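You operate a simulated robot arm through the tools that you are given. There is no shell and no other tool.

The job below is to be done with a simulated robot arm. You get a single attempt, and the scene is never put back.

JOB
Unload the small marker into the green tray and switch it off.
Fine: key off first; drawer in; preview, fan and mains off.

Only the result counts: the job must be done as asked and must still hold three seconds after the hand-in. Knocking over, shifting, dropping, spilling or breaking anything else fails it.

ROBOT AND FRAMES
A 7-joint arm with a two-finger gripper, fixed in place. Base frame: the origin is on the floor under the middle of its stand, x ahead of it, y to its left, z up; the work surface is at about z = 800. Readings come in mm, degrees, newtons and seconds.
With the tool pointing down near the work surface it reaches from about 100 to 480 mm from the base axis. Its first joint turns from -143.0 to 143.0 degrees. Payload 1.47 kg.
The tool frame sits at the grasp point between the pads (the TCP): z along the fingers, y along the line on which they close. The tips reach 16 mm beyond it. The gripper opens to 87 mm; its body begins 55 mm behind the TCP.
Orientation is that of the tool frame in the base frame, as a unit quaternion [x, y, z, w]. With the fingers straight down and closing along the base's y, the tool's x points along the base's -x, its y along +y and its z along -z.

CONTROLS
- The arm moves only by the tool jog_arm. Its argument "rows" is a list of rows, each an object (a shift or turn left out is 0, a gripper value left out holds the last) with "angular": the turn, a rotation vector about the tool's x, y, z in units of 60 degrees (1.0 is 60 degrees), a list of three; "delta_pos": the shift along the tool's x, y, z in units of 150 mm (1.0 is 150 mm), a list of three; "claw": the gripper command, from -1 (fully open) to 1 (shut), values between in proportion. In form: [{"angular": [wx, wy, wz], "delta_pos": [x, y, z], "claw": claw}, ...]. A call has 1 to 20 rows; each row is the pose to reach, as a shift and turn from the pose commanded when the call began, along the tool's axes at that moment. A call with a number of a shift or a turn outside -1 to 1 is refused whole. Each row takes 0.2 s and may step no farther than 50 mm and 8.6 degrees from the row before; otherwise, or with a gripper value out of range, the whole call is refused. Where a pose cannot be reached the arm comes as near as it can. A force on the tool above 50 N (or 10 N above the force at the start of the call, whichever is more), or a blocked arm, ends the call early, and 0.2 s more pass. Each finger travels about 45 mm/s and halts on what it meets, pressing with about 21 N; the grip force reading is that of the motor and also rises with nothing between the fingers. The clock runs only during rows and for 0.2 s after the last one: add rows that repeat a pose to give the fingers time. The reply holds the time, the measured pose of the TCP, the force on the tool along the base axes, the opening and the grip force, in the units named above and with some noise, with the torque about the TCP (base axes, N m) and any sound that the robot's microphone picked up.
- Cameras (640 x 400 px; columns grow to the right, rows downward): "scene" is fixed at [234.4, -642.7, 1582.8]; the picture's right is [0.96, -0.28, 0.00], its down [-0.23, -0.80, -0.56] and it looks along [0.16, 0.54, -0.83] (base axes); focal length 248 px, centre (320, 200). "wrist" rides on the gripper at [73, 12, -89] in the tool frame; the picture's right is [-0.16, 0.99, 0.00], its down [-0.72, -0.12, -0.68] and it looks along [-0.67, -0.11, 0.73] (tool axes); focal length 247 px, centre (320, 200). There is no depth. A picture from a camera that has moved, and an enlarged one, comes with that camera's place and axes in the base frame and with its lens. The place of the scene camera against the robot may be out by one fixed shift of up to 18 mm in any direction.
- camera(camera): a new picture of that camera. No time passes.
- slide_trunk(by): slides the trunk up (or, below 0, down) by that many mm; the arm rides with it, the base frame stays. It gives what a move gives, with no picture.
- inspect(camera, box): a new picture of the part [left, top, right, bottom] of that camera's present view, enlarged. No time passes.
- job_done(): hands the job in; it is judged then, once.

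Nothing tells you positions but the pictures and the camera data. Unless the task says otherwise, let go and move clear before handing in.

The tools are called after "Request:" by a JSON object that holds its "fn" and its "kwargs". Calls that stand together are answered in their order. jog_arm: Moves the arm, as the interface text tells. Its arguments: {"type":"object","properties":{"rows":{"type":"array"}},"required":["rows"]} The other tools are called the same way: slide_trunk (by) moves the trunk up or down; camera (camera) takes a picture; inspect (camera, box) takes an enlarged picture of a part of a camera's view; job_done () hands the job in.

At the start:

```text
time_s: 0.0
eef_pos: [218.5, -435.4, 1369.5]
tcp_rot: [-0.006, 0.999, 0.049, -0.008]
contact_force: [0.5, 0.4, 0.3]
wrist_torque: [-0.01, 0.0, -0.01]
gripper_width: 86.9
finger_force: 0.1
trunk travel left (down, up): [-925.0, 315.0]
```

scene: 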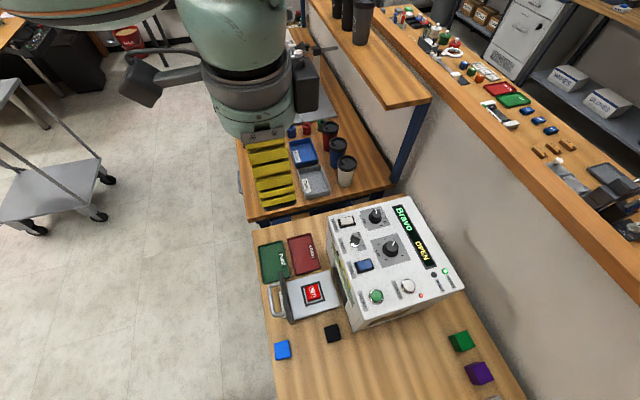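
wrist: 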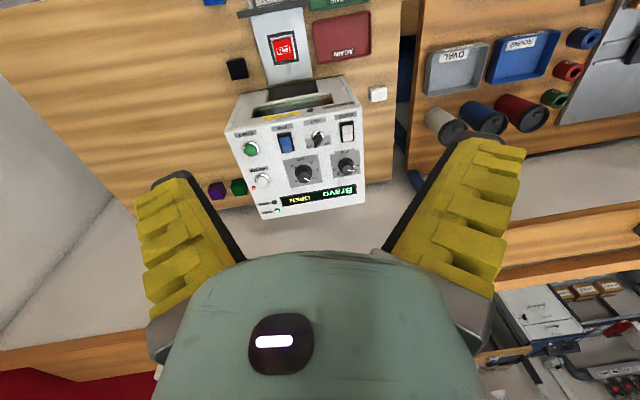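

I see a white machine labelled "Bravo" with an open drawer carrying a red part, and a green and a red tray beside it. I'll look closer at the panel, drawer and trays before moving.

Request:
{"fn": "inspect", "kwargs": {"camera": "scene", "box": [320, 190, 480, 330]}}

Request:
{"fn": "inspect", "kwargs": {"camera": "scene", "box": [240, 220, 360, 370]}}

Request:
{"fn": "inspect", "kwargs": {"camera": "wrist", "box": [210, 60, 390, 220]}}

Request:
{"fn": "inspect", "kwargs": {"camera": "wrist", "box": [200, 0, 400, 120]}}

Request:
{"fn": "inspect", "kwargs": {"camera": "scene", "box": [400, 0, 640, 220]}}

```text
2.86 times, centred on (400, 260) of scene
camera zoom: at [234.4, -642.7, 1582.8], right [0.96, -0.28, 0.0], down [-0.23, -0.8, -0.56], along [0.16, 0.54, -0.83], focal length 708 px, centre (91, 29)
```

zoom: 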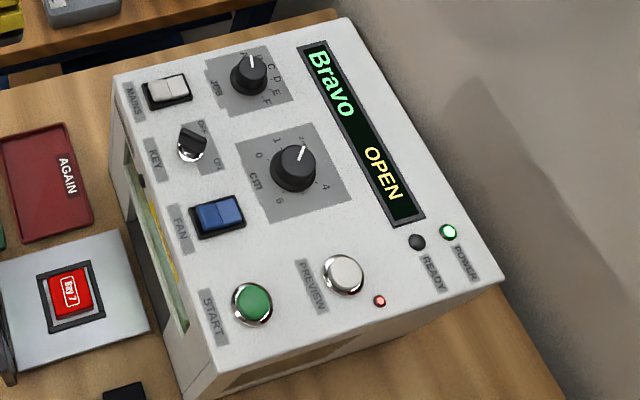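

```text
2.67 times, centred on (300, 295) of scene
camera zoom: at [234.4, -642.7, 1582.8], right [0.96, -0.28, 0.0], down [-0.23, -0.8, -0.56], along [0.16, 0.54, -0.83], focal length 661 px, centre (373, -53)
```

zoom: 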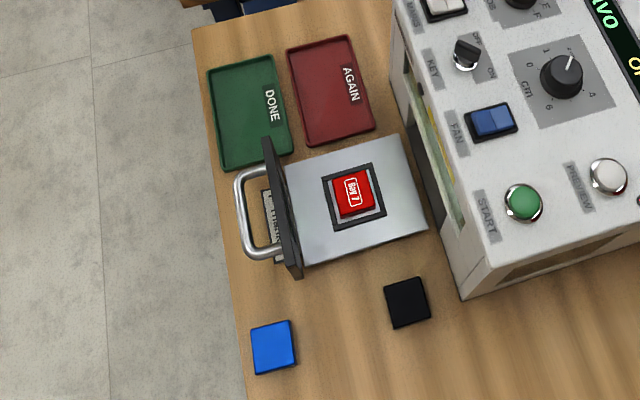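

```text
2.50 times, centred on (300, 140) of wrist
camera zoom: at [148.1, -432.3, 1462.1], right [0.15, 0.98, 0.09], down [0.74, -0.17, 0.65], along [0.66, -0.03, -0.75], focal length 617 px, centre (370, 350)
```

zoom: 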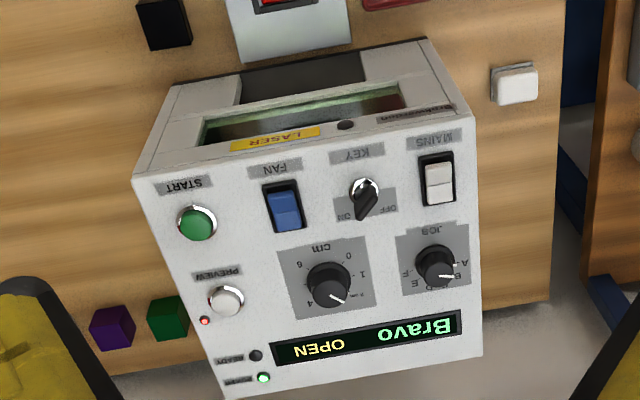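

```text
3.20 times, centred on (300, 60) of wrist
camera zoom: at [148.1, -432.3, 1462.1], right [0.15, 0.98, 0.09], down [0.74, -0.17, 0.65], along [0.66, -0.03, -0.75], focal length 790 px, centre (384, 648)
```

zoom: 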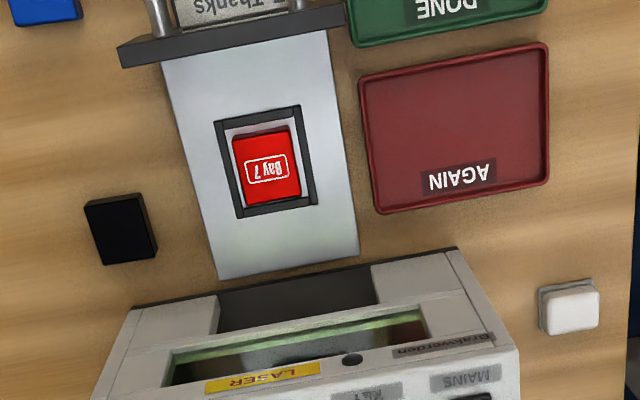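

```text
1.82 times, centred on (520, 110) of scene
camera zoom: at [234.4, -642.7, 1582.8], right [0.96, -0.28, 0.0], down [-0.23, -0.8, -0.56], along [0.16, 0.54, -0.83], focal length 451 px, centre (-44, 364)
```

zoom: 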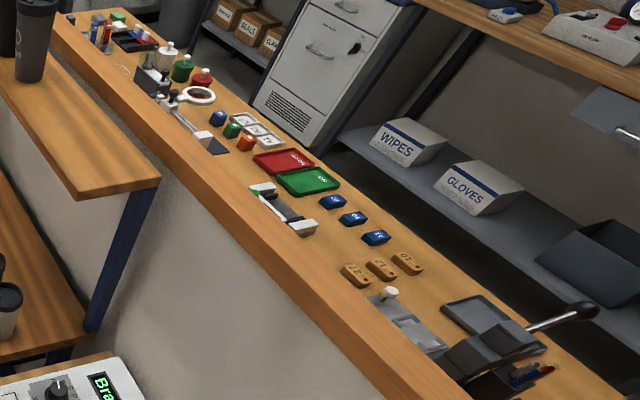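

The marker's controls are on its top (key, mains, fan, preview), its drawer is pulled out toward the robot, and the green "DONE" tray is next to it. I'll lower the trunk a little to get a closer wrist view and measure things better.

Request:
{"fn": "slide_trunk", "kwargs": {"by": -120}}

Request:
{"fn": "camera", "kwargs": {"camera": "wrist"}}

Request:
{"fn": "camera", "kwargs": {"camera": "scene"}}

```text
time_s: 1.5
eef_pos: [219.3, -435.5, 1249.9]
tcp_rot: [-0.007, 0.999, 0.049, -0.008]
contact_force: [-0.2, 0.0, 0.0]
wrist_torque: [0.0, 0.02, 0.01]
gripper_width: 87.1
finger_force: 0.0
trunk travel left (down, up): [-805.0, 435.0]
```

```text
taken
camera wrist: at [148.2, -432.1, 1341.4], right [0.15, 0.98, 0.1], down [0.74, -0.17, 0.65], along [0.66, -0.02, -0.75], focal length 247 px, centre (320, 200)
```

wrist: 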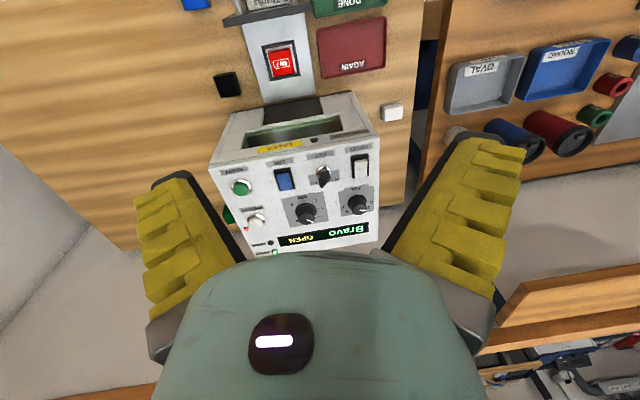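

```text
taken
```

scene: 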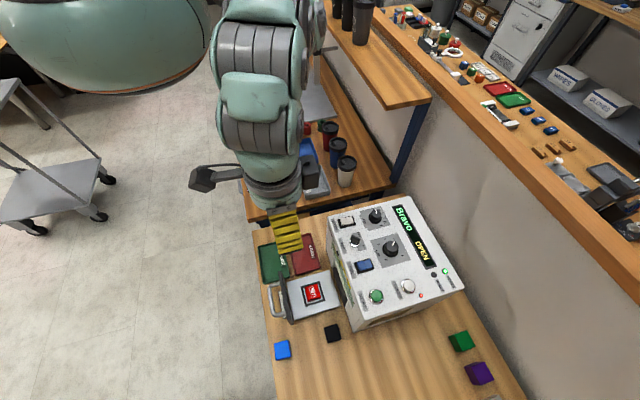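

The machine front and panel are visible; I'll test how far the arm can reach out over the panel at this safe height, which also gives a closer view.

Request:
{"fn": "jog_arm", "kwargs": {"rows": [{"delta_pos": [-0.3, 0, 0], "angular": [0, 0, 0], "claw": -1}, {"delta_pos": [-0.6, 0, 0], "angular": [0, 0, 0], "claw": -1}, {"delta_pos": [-0.9, 0, 0], "angular": [0, 0, 0], "claw": -1}, {"delta_pos": [-0.9, 0, 0], "angular": [0, 0, 0], "claw": -1}]}}

Request:
{"fn": "camera", "kwargs": {"camera": "wrist"}}

Request:
{"fn": "camera", "kwargs": {"camera": "scene"}}

```text
time_s: 2.5
eef_pos: [352.8, -433.0, 1248.1]
tcp_rot: [-0.007, 0.999, 0.047, -0.009]
contact_force: [1.0, 0.8, 0.9]
wrist_torque: [-0.01, 0.04, -0.01]
gripper_width: 87.0
finger_force: 0.0
trunk travel left (down, up): [-805.0, 435.0]
```

```text
taken
camera wrist: at [282.1, -429.7, 1340.0], right [0.15, 0.99, 0.09], down [0.74, -0.17, 0.65], along [0.66, -0.03, -0.75], focal length 247 px, centre (320, 200)
```

wrist: 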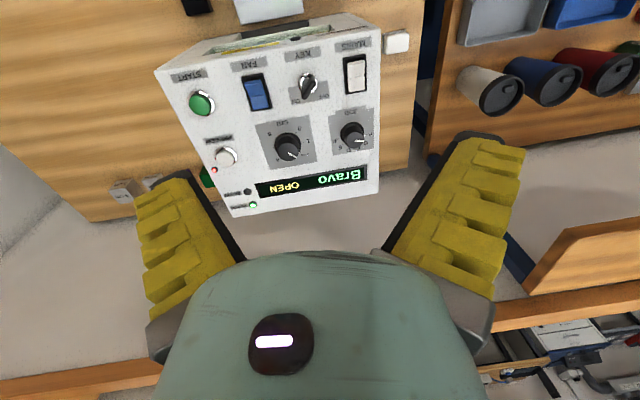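

```text
taken
```

scene: 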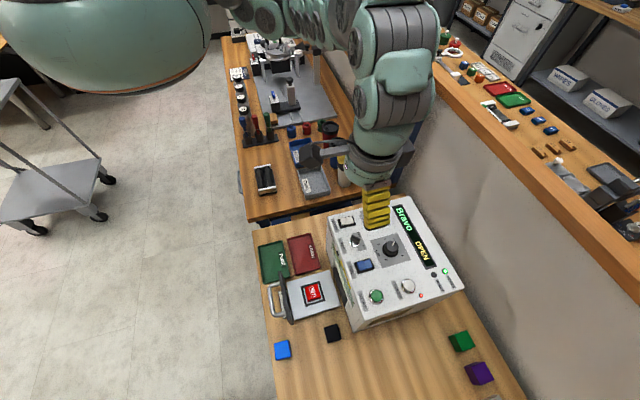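

The arm reaches about 560 mm out here, so the panel should be reachable. Now I zoom into the panel.

Request:
{"fn": "inspect", "kwargs": {"camera": "wrist", "box": [150, 20, 390, 170]}}

Request:
{"fn": "inspect", "kwargs": {"camera": "wrist", "box": [270, 50, 350, 100]}}

Request:
{"fn": "inspect", "kwargs": {"camera": "scene", "box": [330, 215, 400, 275]}}

Request:
{"fn": "inspect", "kwargs": {"camera": "wrist", "box": [180, 130, 380, 225]}}

```text
2.67 times, centred on (270, 95) of wrist
camera zoom: at [282.1, -429.7, 1340.0], right [0.15, 0.99, 0.09], down [0.74, -0.17, 0.65], along [0.66, -0.03, -0.75], focal length 659 px, centre (453, 480)
```

zoom: 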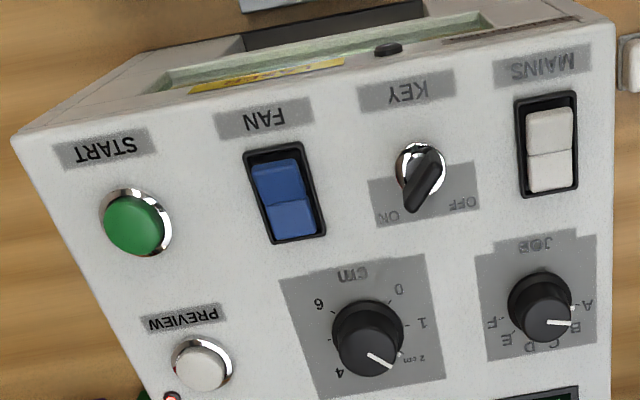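

```text
8.00 times, centred on (310, 75) of wrist
camera zoom: at [282.1, -429.7, 1340.0], right [0.15, 0.99, 0.09], down [0.74, -0.17, 0.65], along [0.66, -0.03, -0.75], focal length 1976 px, centre (400, 1200)
```

zoom: 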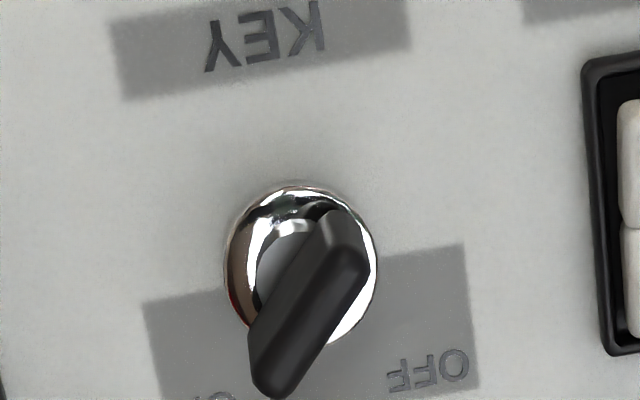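

```text
6.67 times, centred on (365, 245) of scene
camera zoom: at [234.4, -642.7, 1582.8], right [0.96, -0.28, 0.0], down [-0.23, -0.8, -0.56], along [0.16, 0.54, -0.83], focal length 1653 px, centre (20, -100)
```

zoom: 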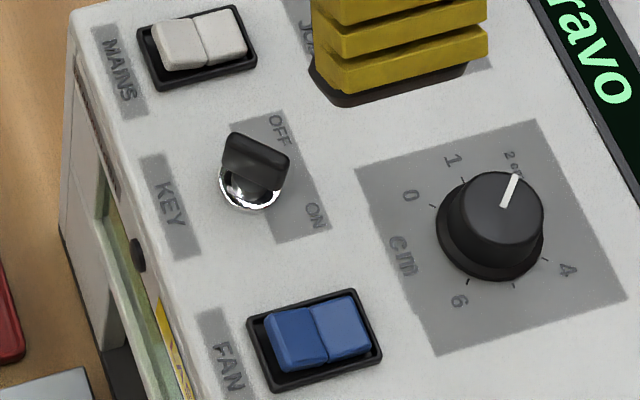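

```text
3.20 times, centred on (280, 178) of wrist
camera zoom: at [282.1, -429.7, 1340.0], right [0.15, 0.99, 0.09], down [0.74, -0.17, 0.65], along [0.66, -0.03, -0.75], focal length 790 px, centre (448, 272)
```

zoom: 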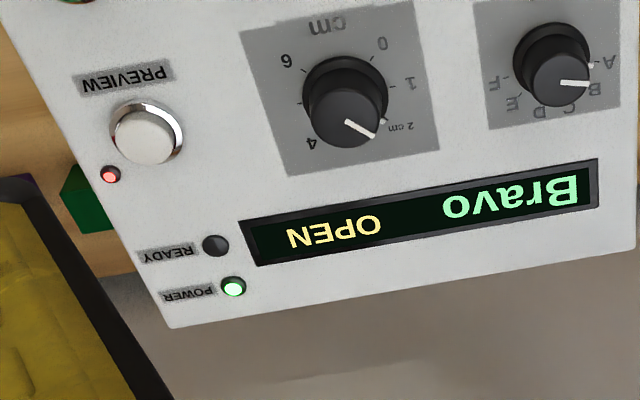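

The key bar points to ON, mains and fan are rockers, and preview is a push button with a red lamp. I'll take precise zooms from this pose so I can triangulate the controls.

Request:
{"fn": "inspect", "kwargs": {"camera": "wrist", "box": [315, 45, 395, 95]}}

Request:
{"fn": "inspect", "kwargs": {"camera": "wrist", "box": [217, 67, 297, 117]}}

Request:
{"fn": "inspect", "kwargs": {"camera": "wrist", "box": [186, 132, 266, 182]}}

Request:
{"fn": "inspect", "kwargs": {"camera": "wrist", "box": [140, 0, 400, 220]}}

```text
8.00 times, centred on (355, 70) of wrist
camera zoom: at [282.1, -429.7, 1340.0], right [0.15, 0.99, 0.09], down [0.74, -0.17, 0.65], along [0.66, -0.03, -0.75], focal length 1976 px, centre (40, 1240)
```

zoom: 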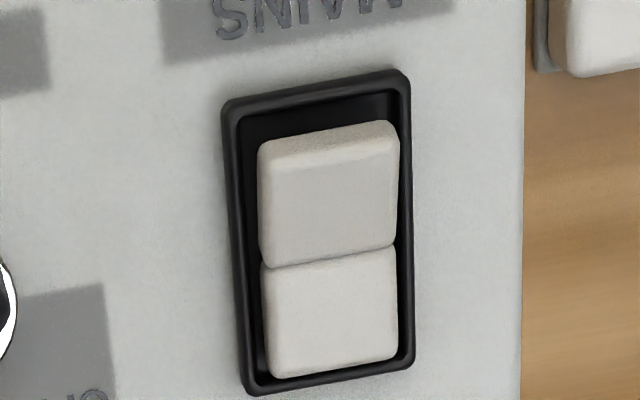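

```text
8.00 times, centred on (257, 92) of wrist
camera zoom: at [282.1, -429.7, 1340.0], right [0.15, 0.99, 0.09], down [0.74, -0.17, 0.65], along [0.66, -0.03, -0.75], focal length 1976 px, centre (824, 1064)
```

zoom: 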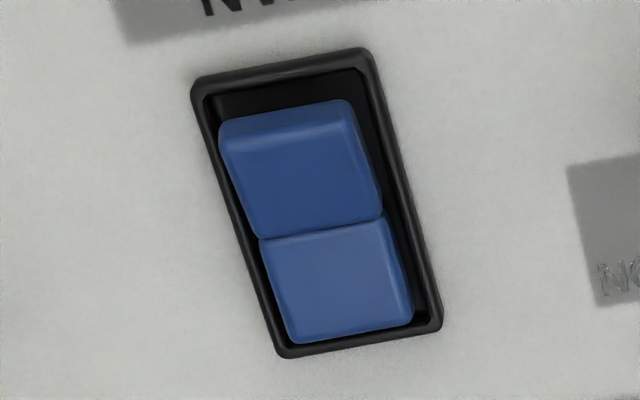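

```text
8.00 times, centred on (226, 157) of wrist
camera zoom: at [282.1, -429.7, 1340.0], right [0.15, 0.99, 0.09], down [0.74, -0.17, 0.65], along [0.66, -0.03, -0.75], focal length 1976 px, centre (1072, 544)
```

zoom: 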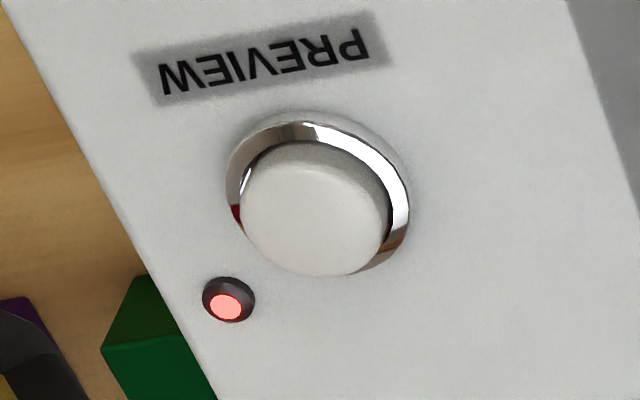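

```text
1.82 times, centred on (270, 110) of wrist
camera zoom: at [282.1, -429.7, 1340.0], right [0.15, 0.99, 0.09], down [0.74, -0.17, 0.65], along [0.66, -0.03, -0.75], focal length 449 px, centre (411, 364)
```

zoom: 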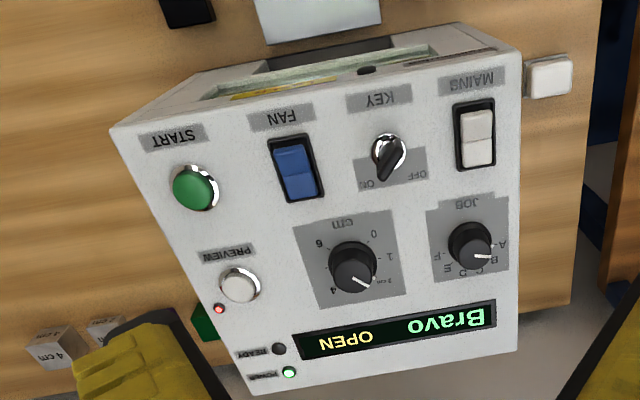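

I'll step back along x to the earlier viewpoint at this same height to triangulate with zooms.

Request:
{"fn": "jog_arm", "kwargs": {"rows": [{"delta_pos": [0.3, 0, 0], "claw": -1}, {"delta_pos": [0.6, 0, 0], "claw": -1}, {"delta_pos": [0.9, 0, 0], "claw": -1}, {"delta_pos": [0.9, 0, 0], "claw": -1}]}}

Request:
{"fn": "inspect", "kwargs": {"camera": "wrist", "box": [200, 140, 300, 240]}}

Request:
{"fn": "inspect", "kwargs": {"camera": "wrist", "box": [280, 140, 390, 200]}}

Request:
{"fn": "inspect", "kwargs": {"camera": "wrist", "box": [200, 0, 400, 120]}}

Request:
{"fn": "inspect", "kwargs": {"camera": "wrist", "box": [205, 90, 385, 170]}}

```text
time_s: 3.5
eef_pos: [218.8, -433.9, 1248.9]
tcp_rot: [-0.01, 0.999, 0.051, -0.01]
contact_force: [0.2, -0.2, -0.5]
wrist_torque: [0.03, 0.01, 0.05]
gripper_width: 87.2
finger_force: 0.1
trunk travel left (down, up): [-805.0, 435.0]
```

```text
4.00 times, centred on (250, 190) of wrist
camera zoom: at [148.9, -432.3, 1341.0], right [0.14, 0.99, 0.1], down [0.74, -0.17, 0.65], along [0.66, -0.02, -0.75], focal length 988 px, centre (600, 240)
```

zoom: 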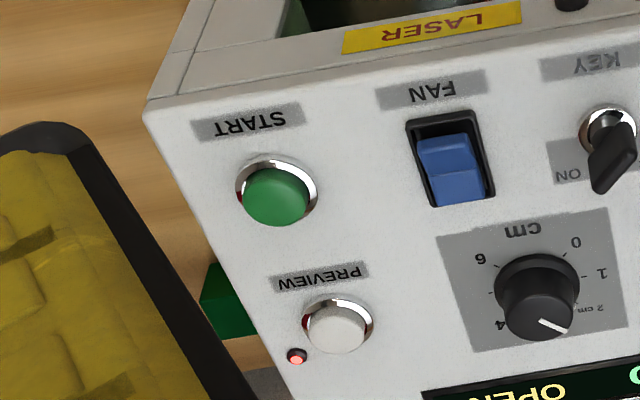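

```text
5.82 times, centred on (335, 170) of wrist
camera zoom: at [148.9, -432.3, 1341.0], right [0.14, 0.99, 0.1], down [0.74, -0.17, 0.65], along [0.66, -0.02, -0.75], focal length 1437 px, centre (233, 374)
```

zoom: 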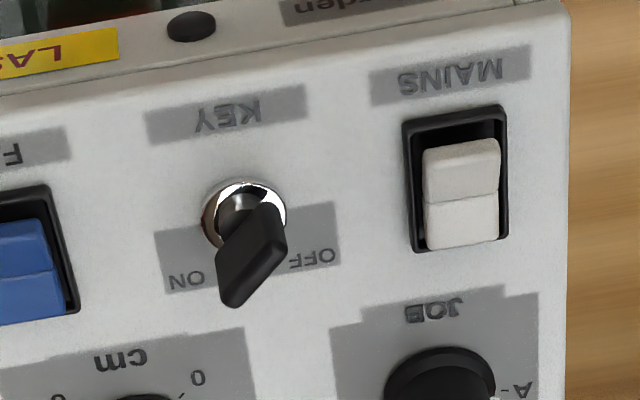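

```text
3.20 times, centred on (300, 60) of wrist
camera zoom: at [148.9, -432.3, 1341.0], right [0.14, 0.99, 0.1], down [0.74, -0.17, 0.65], along [0.66, -0.02, -0.75], focal length 790 px, centre (384, 648)
```

zoom: 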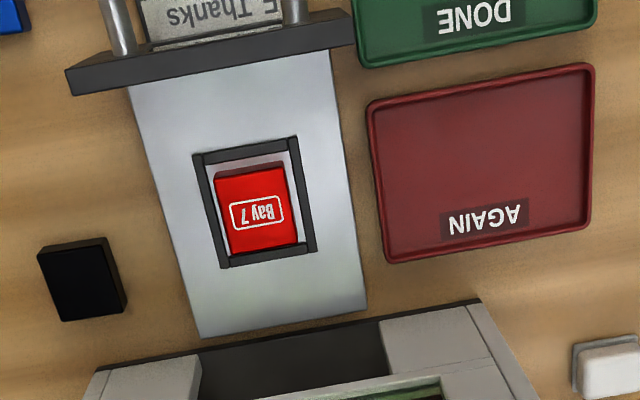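

```text
3.56 times, centred on (295, 130) of wrist
camera zoom: at [148.9, -432.3, 1341.0], right [0.14, 0.99, 0.1], down [0.74, -0.17, 0.65], along [0.66, -0.02, -0.75], focal length 878 px, centre (409, 449)
```

zoom: 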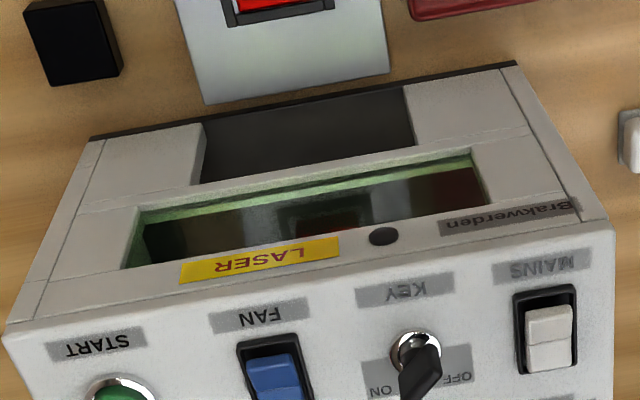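

Triangulation puts the key base at about (373, -430, 1022), mains at (372, -371), fan at (372, -491) and preview at (446, -560), all near z 1024. Next I straighten the tool and move above the key.

Request:
{"fn": "jog_arm", "kwargs": {"rows": [{"delta_pos": [-0.25, 0.003, -0.005], "angular": [0.03, -0.006, 0], "claw": -1}, {"delta_pos": [-0.5, 0.005, -0.01], "angular": [0.06, -0.012, 0], "claw": -1}, {"delta_pos": [-0.75, 0.007, -0.015], "angular": [0.095, -0.02, 0], "claw": -1}, {"delta_pos": [-1.0, 0.01, -0.019], "angular": [0.095, -0.02, 0], "claw": -1}, {"delta_pos": [-1.0, 0.01, -0.019], "angular": [0.095, -0.02, 0], "claw": -1}, {"delta_pos": [-1.0, 0.01, -0.019], "angular": [0.095, -0.02, 0], "claw": -1}]}}

```text
time_s: 4.9
eef_pos: [367.0, -433.6, 1251.7]
tcp_rot: [-0.006, 1.0, -0.001, 0.002]
contact_force: [0.3, 0.8, 0.2]
wrist_torque: [-0.03, -0.01, -0.01]
gripper_width: 87.1
finger_force: 0.1
trunk travel left (down, up): [-805.0, 435.0]
```

Tool is now straight down, above the key. I'll lower the trunk and look closely at the key bar.

Request:
{"fn": "slide_trunk", "kwargs": {"by": -110}}

Request:
{"fn": "camera", "kwargs": {"camera": "wrist"}}

Request:
{"fn": "inspect", "kwargs": {"camera": "wrist", "box": [270, 75, 370, 140]}}

Request:
{"fn": "camera", "kwargs": {"camera": "scene"}}

```text
time_s: 6.3
eef_pos: [366.7, -434.5, 1142.0]
tcp_rot: [-0.006, 1.0, -0.001, 0.003]
contact_force: [-0.4, 0.3, 0.5]
wrist_torque: [0.01, -0.01, 0.01]
gripper_width: 86.8
finger_force: 0.1
trunk travel left (down, up): [-695.0, 545.0]
```

```text
taken
camera wrist: at [295.1, -421.5, 1231.6], right [0.15, 0.99, 0.0], down [0.72, -0.1, 0.68], along [0.68, -0.1, -0.73], focal length 247 px, centre (320, 200)
```

wrist: 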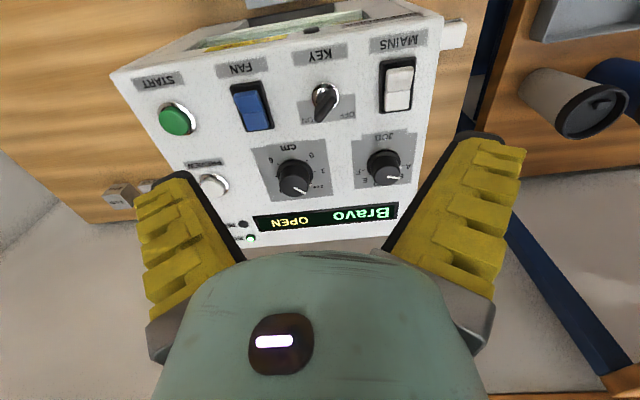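

```text
6.15 times, centred on (320, 108) of wrist
camera zoom: at [295.1, -421.5, 1231.6], right [0.15, 0.99, 0.0], down [0.72, -0.1, 0.68], along [0.68, -0.1, -0.73], focal length 1520 px, centre (320, 769)
```

zoom: 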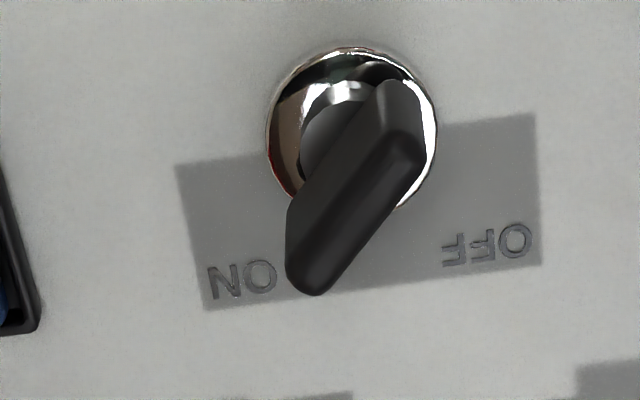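

```text
taken
```

scene: 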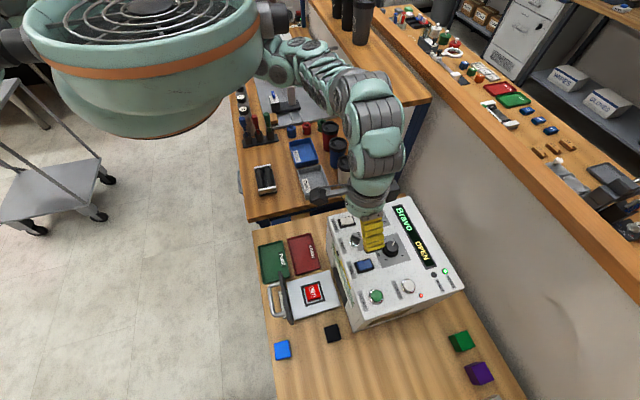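

The key bar points at about -46° (ON), so OFF is roughly +45°. I'll partially close the gripper, turn it to straddle the bar, and centre over the key at this height.

Request:
{"fn": "jog_arm", "kwargs": {"rows": [{"delta_pos": [-0.02, 0.012, 0], "angular": [0, 0, 0.13], "claw": 0.1}, {"delta_pos": [-0.046, 0.036, 0], "angular": [0, 0, 0.26], "claw": 0.1}, {"delta_pos": [-0.046, 0.036, 0], "angular": [0, 0, 0.39], "claw": 0.1}, {"delta_pos": [-0.046, 0.036, 0], "angular": [0, 0, 0.52], "claw": 0.1}, {"delta_pos": [-0.046, 0.036, 0], "angular": [0, 0, 0.65], "claw": 0.1}, {"delta_pos": [-0.046, 0.036, 0], "angular": [0, 0, 0.778], "claw": 0.1}, {"delta_pos": [-0.046, 0.036, 0], "angular": [0, 0, 0.778], "claw": 0.1}, {"delta_pos": [-0.046, 0.036, 0], "angular": [0, 0, 0.778], "claw": 0.1}]}}

Request:
{"fn": "camera", "kwargs": {"camera": "wrist"}}

Request:
{"fn": "camera", "kwargs": {"camera": "scene"}}

```text
time_s: 8.1
eef_pos: [374.3, -428.9, 1141.9]
tcp_rot: [0.391, 0.921, 0.0, 0.003]
contact_force: [0.1, -0.3, 0.5]
wrist_torque: [0.03, -0.01, 0.01]
gripper_width: 45.0
finger_force: 4.3
trunk travel left (down, up): [-695.0, 545.0]
```

```text
taken
camera wrist: at [333.0, -366.8, 1231.4], right [0.82, 0.57, 0.0], down [0.42, -0.6, 0.68], along [0.39, -0.56, -0.73], focal length 247 px, centre (320, 200)
```

wrist: 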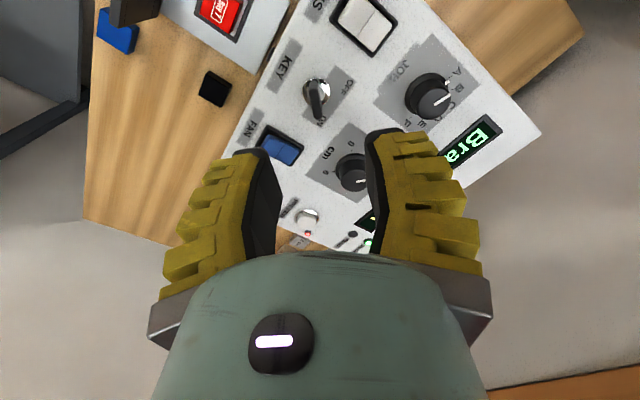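

```text
taken
```

scene: 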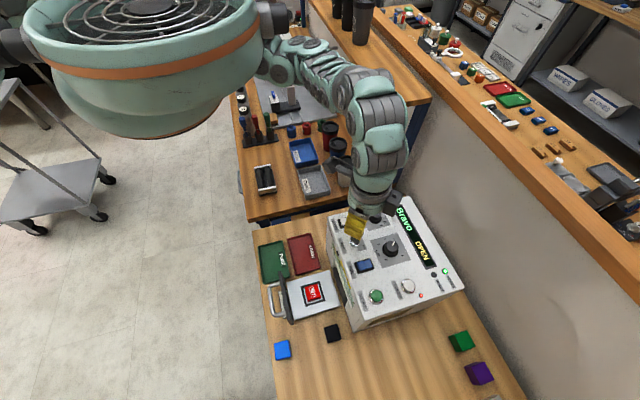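

Request:
{"fn": "inspect", "kwargs": {"camera": "wrist", "box": [270, 65, 370, 130]}}

Request:
{"fn": "inspect", "kwargs": {"camera": "wrist", "box": [220, 60, 420, 260]}}

```text
6.15 times, centred on (320, 98) of wrist
camera zoom: at [333.0, -366.8, 1231.4], right [0.82, 0.57, 0.0], down [0.42, -0.6, 0.68], along [0.39, -0.56, -0.73], focal length 1520 px, centre (320, 831)
```

zoom: 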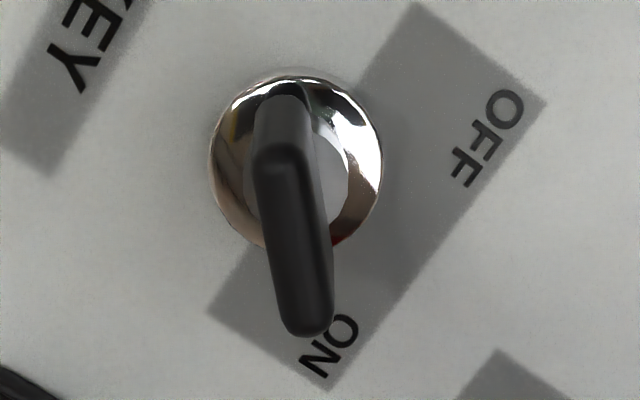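

```text
2.00 times, centred on (320, 160) of wrist
camera zoom: at [333.0, -366.8, 1231.4], right [0.82, 0.57, 0.0], down [0.42, -0.6, 0.68], along [0.39, -0.56, -0.73], focal length 494 px, centre (320, 280)
```

zoom: 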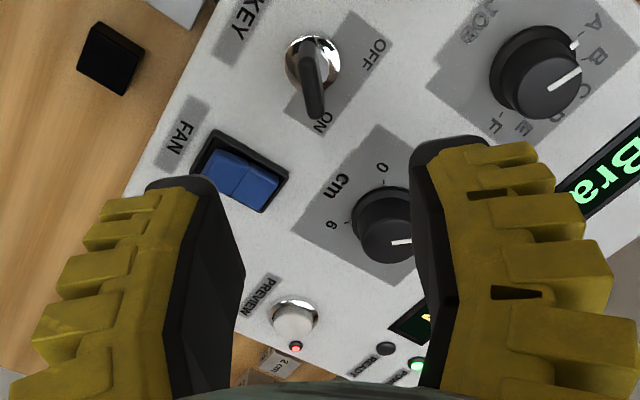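

The fingers straddle the bar direction well; the key axis is about 2 mm off in tool y. I'll correct, lower the trunk part way and recheck.

Request:
{"fn": "jog_arm", "kwargs": {"rows": [{"delta_pos": [0.005, -0.015, 0], "angular": [0, 0, 0], "claw": 0.1}, {"delta_pos": [0.005, -0.015, 0], "angular": [0, 0, 0], "claw": 0.1}]}}

Request:
{"fn": "slide_trunk", "kwargs": {"by": -62}}

Request:
{"fn": "camera", "kwargs": {"camera": "wrist"}}

Request:
{"fn": "inspect", "kwargs": {"camera": "wrist", "box": [240, 80, 400, 180]}}

Request:
{"fn": "inspect", "kwargs": {"camera": "scene", "box": [310, 170, 430, 270]}}

```text
time_s: 8.7
eef_pos: [371.6, -429.4, 1141.6]
tcp_rot: [0.391, 0.92, 0.0, 0.003]
contact_force: [-0.2, 0.1, 0.0]
wrist_torque: [-0.02, 0.02, 0.01]
gripper_width: 44.9
finger_force: 4.0
trunk travel left (down, up): [-695.0, 545.0]
```

```text
time_s: 9.7
eef_pos: [371.5, -429.8, 1079.6]
tcp_rot: [0.39, 0.921, 0.0, 0.003]
contact_force: [-0.4, -0.1, -0.2]
wrist_torque: [-0.02, -0.02, -0.01]
gripper_width: 44.8
finger_force: 4.3
trunk travel left (down, up): [-633.0, 607.0]
```

```text
taken
camera wrist: at [330.8, -367.6, 1169.3], right [0.82, 0.57, 0.0], down [0.42, -0.6, 0.68], along [0.39, -0.56, -0.73], focal length 247 px, centre (320, 200)
```

wrist: 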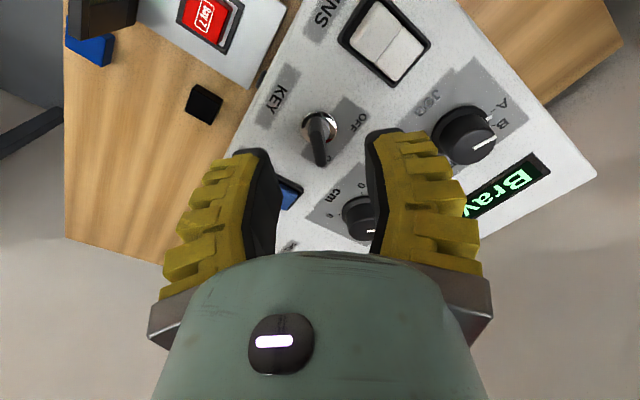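

```text
4.00 times, centred on (320, 130) of wrist
camera zoom: at [330.8, -367.6, 1169.3], right [0.82, 0.57, 0.0], down [0.42, -0.6, 0.68], along [0.39, -0.56, -0.73], focal length 988 px, centre (320, 480)
```

zoom: 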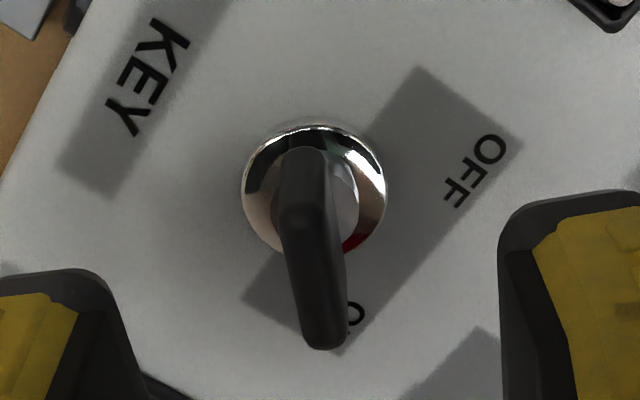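

```text
4.00 times, centred on (370, 220) of scene
camera zoom: at [234.4, -642.7, 1582.8], right [0.96, -0.28, 0.0], down [-0.23, -0.8, -0.56], along [0.16, 0.54, -0.83], focal length 992 px, centre (120, 120)
```

zoom: 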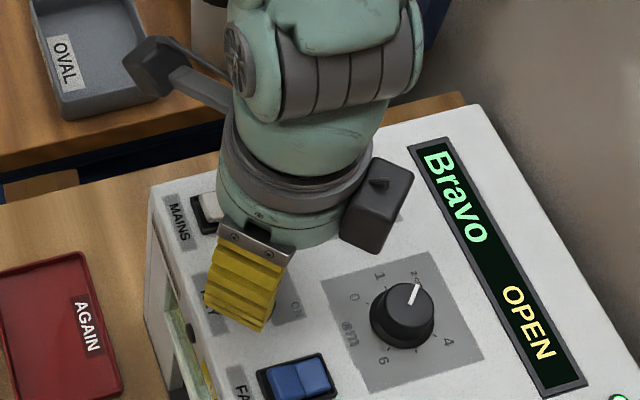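

The key is centred between the fingers. I'll descend the last 31 mm and look before closing.

Request:
{"fn": "jog_arm", "kwargs": {"rows": [{"delta_pos": [0, 0, 0.07], "claw": 0.1}, {"delta_pos": [0, 0, 0.14], "claw": 0.1}, {"delta_pos": [0, 0, 0.205], "claw": 0.1}, {"delta_pos": [0, 0, 0.205], "claw": 0.1}]}}

Request:
{"fn": "camera", "kwargs": {"camera": "wrist"}}

Request:
{"fn": "inspect", "kwargs": {"camera": "wrist", "box": [240, 100, 400, 200]}}

Request:
{"fn": "inspect", "kwargs": {"camera": "scene", "box": [310, 190, 430, 290]}}

```text
time_s: 10.7
eef_pos: [372.7, -429.1, 1048.4]
tcp_rot: [0.39, 0.921, 0.0, 0.003]
contact_force: [-0.6, 0.2, -0.2]
wrist_torque: [0.01, 0.01, -0.01]
gripper_width: 44.9
finger_force: 4.1
trunk travel left (down, up): [-633.0, 607.0]
```

```text
taken
camera wrist: at [330.8, -367.2, 1138.7], right [0.82, 0.57, 0.0], down [0.42, -0.6, 0.68], along [0.39, -0.56, -0.73], focal length 247 px, centre (320, 200)
```

wrist: 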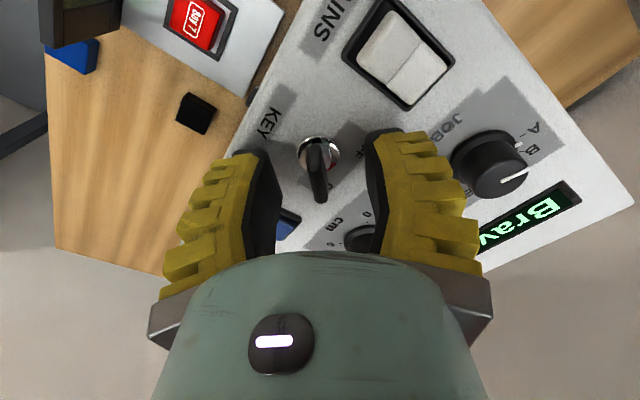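

```text
4.00 times, centred on (320, 150) of wrist
camera zoom: at [330.8, -367.2, 1138.7], right [0.82, 0.57, 0.0], down [0.42, -0.6, 0.68], along [0.39, -0.56, -0.73], focal length 988 px, centre (320, 400)
```

zoom: 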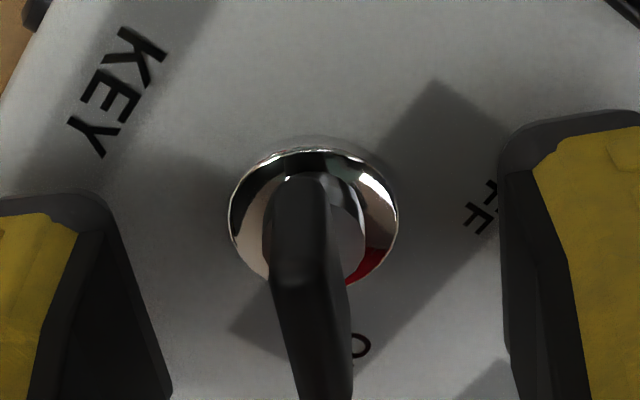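

```text
4.00 times, centred on (370, 240) of scene
camera zoom: at [234.4, -642.7, 1582.8], right [0.96, -0.28, 0.0], down [-0.23, -0.8, -0.56], along [0.16, 0.54, -0.83], focal length 992 px, centre (120, 40)
```

zoom: 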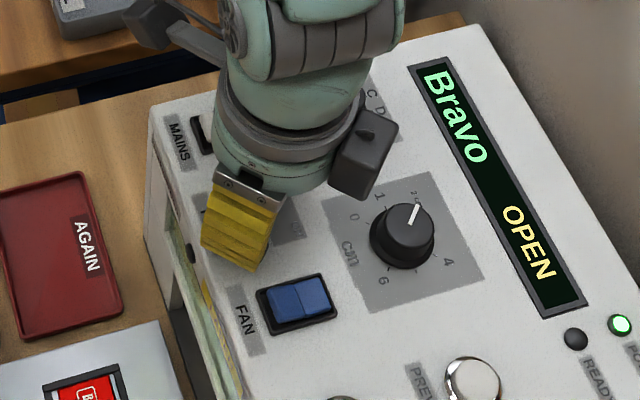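

The fingertips are around the bar about 10 mm above the panel. Now I close on the key.

Request:
{"fn": "jog_arm", "kwargs": {"rows": [{"claw": 1}, {"claw": 1}, {"claw": 1}, {"claw": 1}, {"claw": 1}]}}

Request:
{"fn": "inspect", "kwargs": {"camera": "wrist", "box": [240, 100, 400, 200]}}

```text
time_s: 11.9
eef_pos: [370.4, -429.5, 1049.1]
tcp_rot: [0.391, 0.92, -0.002, 0.003]
contact_force: [-5.6, 2.0, 11.1]
wrist_torque: [-0.16, -0.08, 0.26]
gripper_width: 5.9
finger_force: 29.6
trunk travel left (down, up): [-633.0, 607.0]
```

```text
4.00 times, centred on (320, 150) of wrist
camera zoom: at [330.2, -367.6, 1139.2], right [0.82, 0.57, 0.0], down [0.42, -0.6, 0.68], along [0.39, -0.56, -0.73], focal length 988 px, centre (320, 400)
```

zoom: 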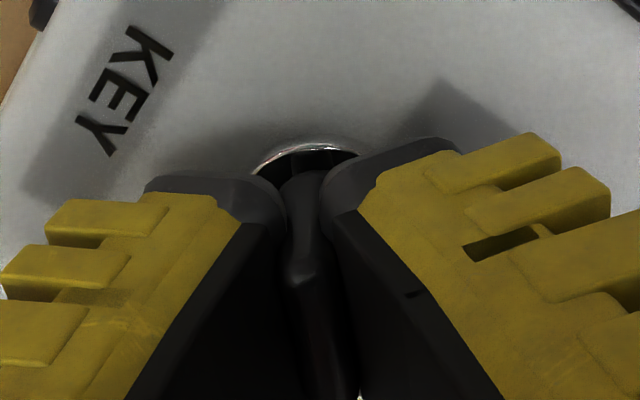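

The key is gripped (5.9 mm wide). I'll rotate it counter-clockwise (toward OFF) by 45° first, then check.

Request:
{"fn": "jog_arm", "kwargs": {"rows": [{"angular": [0, 0, -0.12], "claw": 1}, {"angular": [0, 0, -0.24], "claw": 1}, {"angular": [0, 0, -0.36], "claw": 1}, {"angular": [0, 0, -0.48], "claw": 1}, {"angular": [0, 0, -0.6], "claw": 1}, {"angular": [0, 0, -0.72], "claw": 1}, {"angular": [0, 0, -0.84], "claw": 1}, {"angular": [0, 0, -0.84], "claw": 1}]}}

Request:
{"fn": "camera", "kwargs": {"camera": "wrist"}}

Request:
{"fn": "camera", "kwargs": {"camera": "scene"}}

```text
time_s: 13.7
eef_pos: [371.4, -430.6, 1049.1]
tcp_rot: [-0.039, 0.999, -0.003, 0.002]
contact_force: [-11.7, 0.4, 12.0]
wrist_torque: [0.02, -0.45, -0.02]
gripper_width: 6.1
finger_force: 29.8
trunk travel left (down, up): [-633.0, 607.0]
```

```text
taken
camera wrist: at [298.8, -422.8, 1138.9], right [0.08, 1.0, 0.0], down [0.73, -0.06, 0.68], along [0.68, -0.06, -0.73], focal length 247 px, centre (320, 200)
```

wrist: 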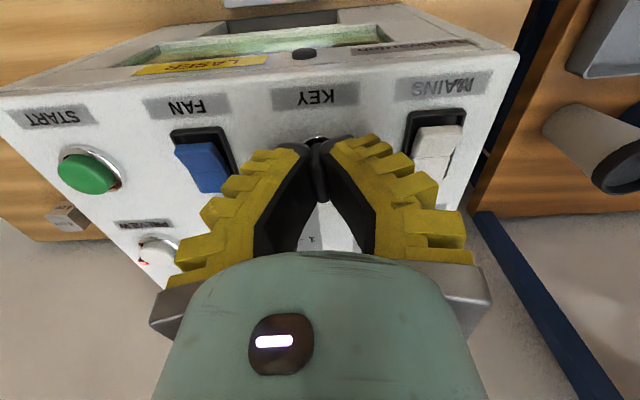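

```text
taken
```

scene: 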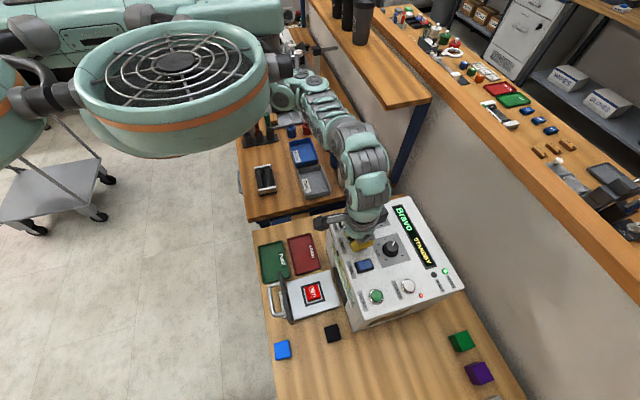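

The display changed to STANDBY, so the key is coming off; I'll continue the rest of the turn to the OFF mark.

Request:
{"fn": "jog_arm", "kwargs": {"rows": [{"angular": [0, 0, -0.12], "claw": 1}, {"angular": [0, 0, -0.24], "claw": 1}, {"angular": [0, 0, -0.36], "claw": 1}, {"angular": [0, 0, -0.48], "claw": 1}, {"angular": [0, 0, -0.6], "claw": 1}, {"angular": [0, 0, -0.65], "claw": 1}, {"angular": [0, 0, -0.65], "claw": 1}]}}

Request:
{"fn": "camera", "kwargs": {"camera": "wrist"}}

Request:
{"fn": "inspect", "kwargs": {"camera": "scene", "box": [310, 190, 470, 310]}}

```text
time_s: 15.3
eef_pos: [371.5, -430.6, 1049.2]
tcp_rot: [-0.371, 0.929, -0.002, 0.0]
contact_force: [-9.3, 1.3, 10.2]
wrist_torque: [0.0, 0.11, 0.04]
gripper_width: 6.0
finger_force: 29.8
trunk travel left (down, up): [-633.0, 607.0]
```

```text
taken
camera wrist: at [311.7, -470.8, 1139.3], right [-0.57, 0.82, -0.01], down [0.6, 0.42, 0.68], along [0.56, 0.38, -0.73], focal length 247 px, centre (320, 200)
```

wrist: 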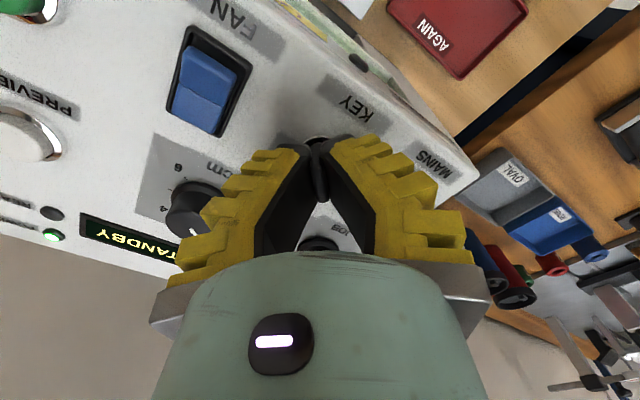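

```text
3.33 times, centred on (390, 250) of scene
camera zoom: at [234.4, -642.7, 1582.8], right [0.96, -0.28, 0.0], down [-0.23, -0.8, -0.56], along [0.16, 0.54, -0.83], focal length 826 px, centre (87, 33)
```

zoom: 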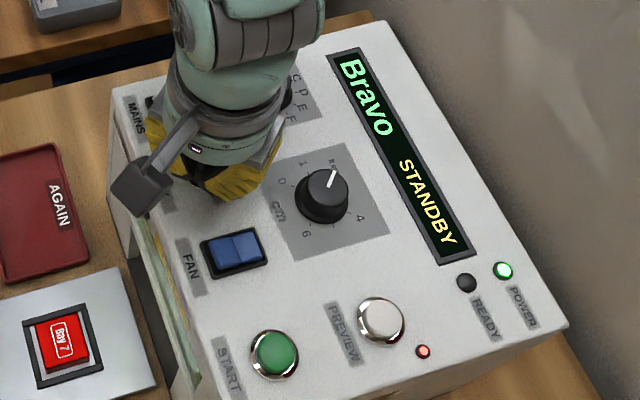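

The bar is at about +43°. I'll nudge a few degrees to seat it at OFF, release, and rise to check.

Request:
{"fn": "jog_arm", "kwargs": {"rows": [{"angular": [0, 0, -0.05], "claw": 1}, {"angular": [0, 0, -0.05], "claw": 1}, {"angular": [0, 0, -0.05], "claw": 0.1}, {"angular": [0, 0, -0.05], "claw": 0.1}, {"angular": [0, 0, -0.05], "claw": 0.1}, {"angular": [0, 0, -0.05], "claw": 0.1}, {"angular": [0, 0, -0.05], "delta_pos": [0, 0, -0.2], "claw": 0.1}, {"angular": [0, 0, -0.05], "delta_pos": [0, 0, -0.4], "claw": 0.1}, {"angular": [0, 0, -0.05], "delta_pos": [0, 0, -0.4], "claw": 0.1}]}}

Request:
{"fn": "camera", "kwargs": {"camera": "wrist"}}

Request:
{"fn": "inspect", "kwargs": {"camera": "wrist", "box": [240, 60, 400, 160]}}

```text
time_s: 17.3
eef_pos: [374.9, -428.8, 1110.3]
tcp_rot: [-0.394, 0.919, -0.002, 0.0]
contact_force: [0.4, -0.8, 0.5]
wrist_torque: [0.0, -0.01, 0.03]
gripper_width: 45.0
finger_force: 4.1
trunk travel left (down, up): [-633.0, 607.0]
```

```text
taken
camera wrist: at [315.7, -472.0, 1199.6], right [-0.61, 0.79, 0.0], down [0.58, 0.45, 0.68], along [0.54, 0.41, -0.73], focal length 247 px, centre (320, 200)
```

wrist: 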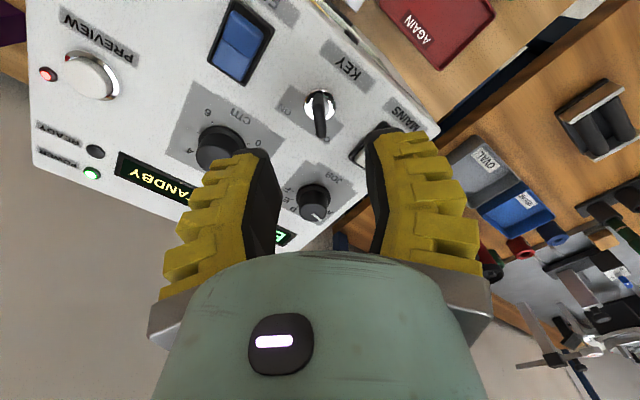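

```text
4.00 times, centred on (320, 110) of wrist
camera zoom: at [315.7, -472.0, 1199.6], right [-0.61, 0.79, 0.0], down [0.58, 0.45, 0.68], along [0.54, 0.41, -0.73], focal length 988 px, centre (320, 560)
```

zoom: 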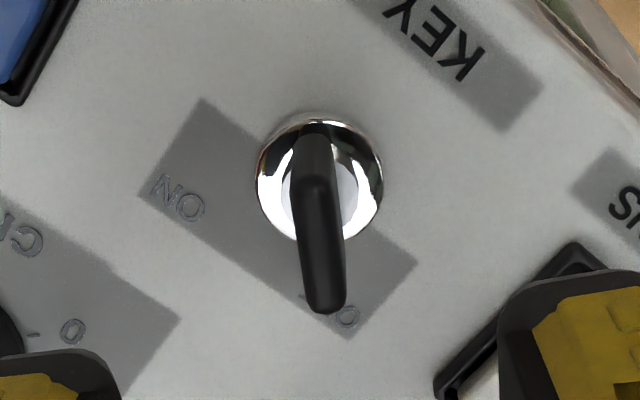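

The key is at OFF and the display reads STANDBY. Next I move over the open drawer with the tool turned back straight to measure the block, nest and trays.

Request:
{"fn": "jog_arm", "kwargs": {"rows": [{"delta_pos": [0.13, 0.08, 0], "angular": [0, 0, 0.13], "claw": -0.2}, {"delta_pos": [0.27, 0.16, 0], "angular": [0, 0, 0.26], "claw": -0.5}, {"delta_pos": [0.4, 0.24, 0], "angular": [0, 0, 0.39], "claw": -0.8}, {"delta_pos": [0.53, 0.32, 0], "angular": [0, 0, 0.52], "claw": -1}, {"delta_pos": [0.67, 0.4, 0], "angular": [0, 0, 0.65], "claw": -1}, {"delta_pos": [0.8, 0.48, 0], "angular": [0, 0, 0.773], "claw": -1}, {"delta_pos": [0.8, 0.48, 0], "angular": [0, 0, 0.773], "claw": -1}, {"delta_pos": [0.8, 0.48, 0], "angular": [0, 0, 0.773], "claw": -1}]}}

Request:
{"fn": "camera", "kwargs": {"camera": "wrist"}}

Request:
{"fn": "camera", "kwargs": {"camera": "scene"}}

```text
time_s: 19.1
eef_pos: [256.9, -464.4, 1103.7]
tcp_rot: [-0.026, 1.0, 0.006, -0.003]
contact_force: [0.0, 0.2, -0.1]
wrist_torque: [0.0, 0.02, 0.01]
gripper_width: 87.1
finger_force: 0.1
trunk travel left (down, up): [-633.0, 607.0]
```

```text
taken
camera wrist: at [185.7, -457.1, 1195.5], right [0.11, 0.99, 0.01], down [0.73, -0.08, 0.67], along [0.67, -0.07, -0.74], focal length 247 px, centre (320, 200)
```

wrist: 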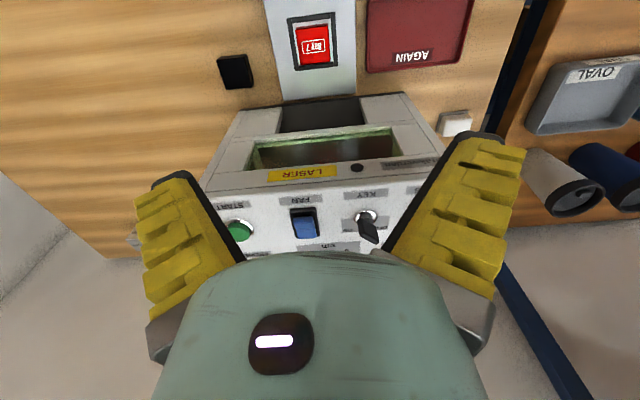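

```text
taken
```

scene: 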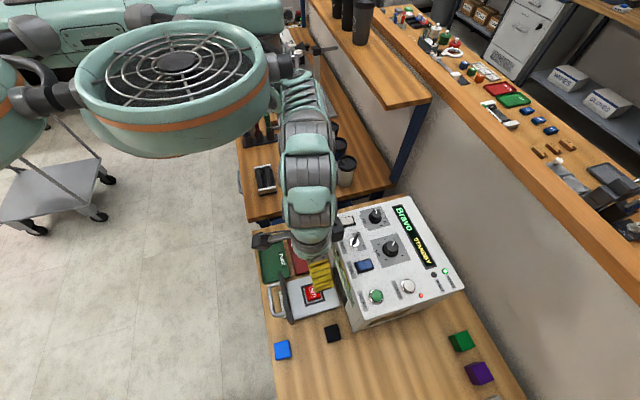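

Request:
{"fn": "jog_arm", "kwargs": {"rows": [{"claw": -1}, {"claw": -1}]}}

Request:
{"fn": "inspect", "kwargs": {"camera": "wrist", "box": [260, 0, 360, 100]}}

Request:
{"fn": "inspect", "kwargs": {"camera": "wrist", "box": [210, 0, 480, 160]}}

```text
time_s: 19.7
eef_pos: [256.9, -465.6, 1105.5]
tcp_rot: [-0.026, 1.0, 0.003, -0.004]
contact_force: [-0.7, -0.8, 1.0]
wrist_torque: [0.02, -0.01, 0.01]
gripper_width: 86.9
finger_force: 0.0
trunk travel left (down, up): [-633.0, 607.0]
```

```text
4.00 times, centred on (310, 50) of wrist
camera zoom: at [185.4, -457.5, 1196.0], right [0.11, 0.99, 0.01], down [0.73, -0.08, 0.67], along [0.67, -0.07, -0.74], focal length 988 px, centre (360, 800)
```

zoom: 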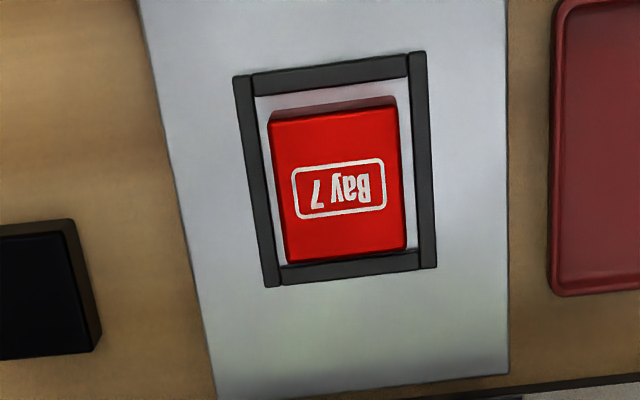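

```text
2.37 times, centred on (345, 80) of wrist
camera zoom: at [185.4, -457.5, 1196.0], right [0.11, 0.99, 0.01], down [0.73, -0.08, 0.67], along [0.67, -0.07, -0.74], focal length 585 px, centre (261, 484)
```

zoom: 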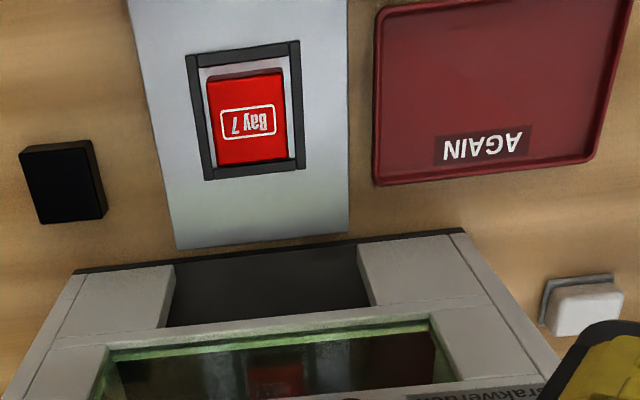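

The block's height is still poorly constrained, so I'll take another view from further back and lower.

Request:
{"fn": "jog_arm", "kwargs": {"rows": [{"delta_pos": [0.2, 0, 0.15], "claw": -1}, {"delta_pos": [0.4, 0, 0.3], "claw": -1}, {"delta_pos": [0.6, 0, 0.45], "claw": -1}, {"delta_pos": [0.6, 0, 0.5], "claw": -1}, {"delta_pos": [0.6, 0, 0.5], "claw": -1}]}}

Request:
{"fn": "camera", "kwargs": {"camera": "wrist"}}

Request:
{"fn": "camera", "kwargs": {"camera": "scene"}}

```text
time_s: 20.9
eef_pos: [146.5, -467.3, 1031.6]
tcp_rot: [0.0, 1.0, -0.002, 0.002]
contact_force: [0.1, 0.9, 0.4]
wrist_torque: [-0.03, 0.0, 0.02]
gripper_width: 86.9
finger_force: 0.2
trunk travel left (down, up): [-633.0, 607.0]
```

```text
taken
camera wrist: at [75.1, -454.4, 1122.2], right [0.16, 0.99, 0.0], down [0.72, -0.11, 0.69], along [0.68, -0.11, -0.73], focal length 247 px, centre (320, 200)
```

wrist: 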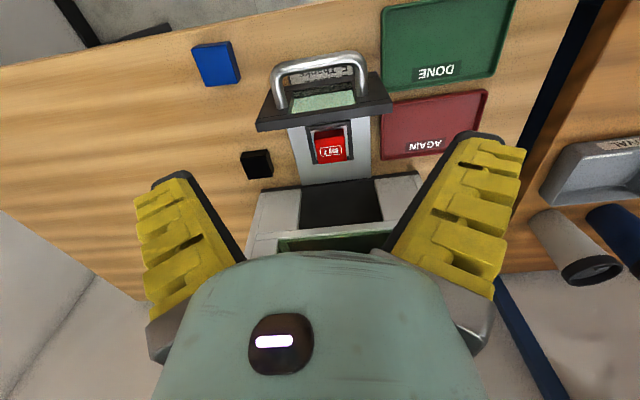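

```text
taken
```

scene: 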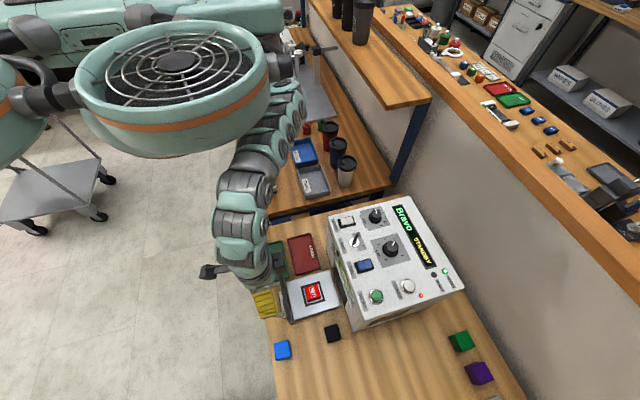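

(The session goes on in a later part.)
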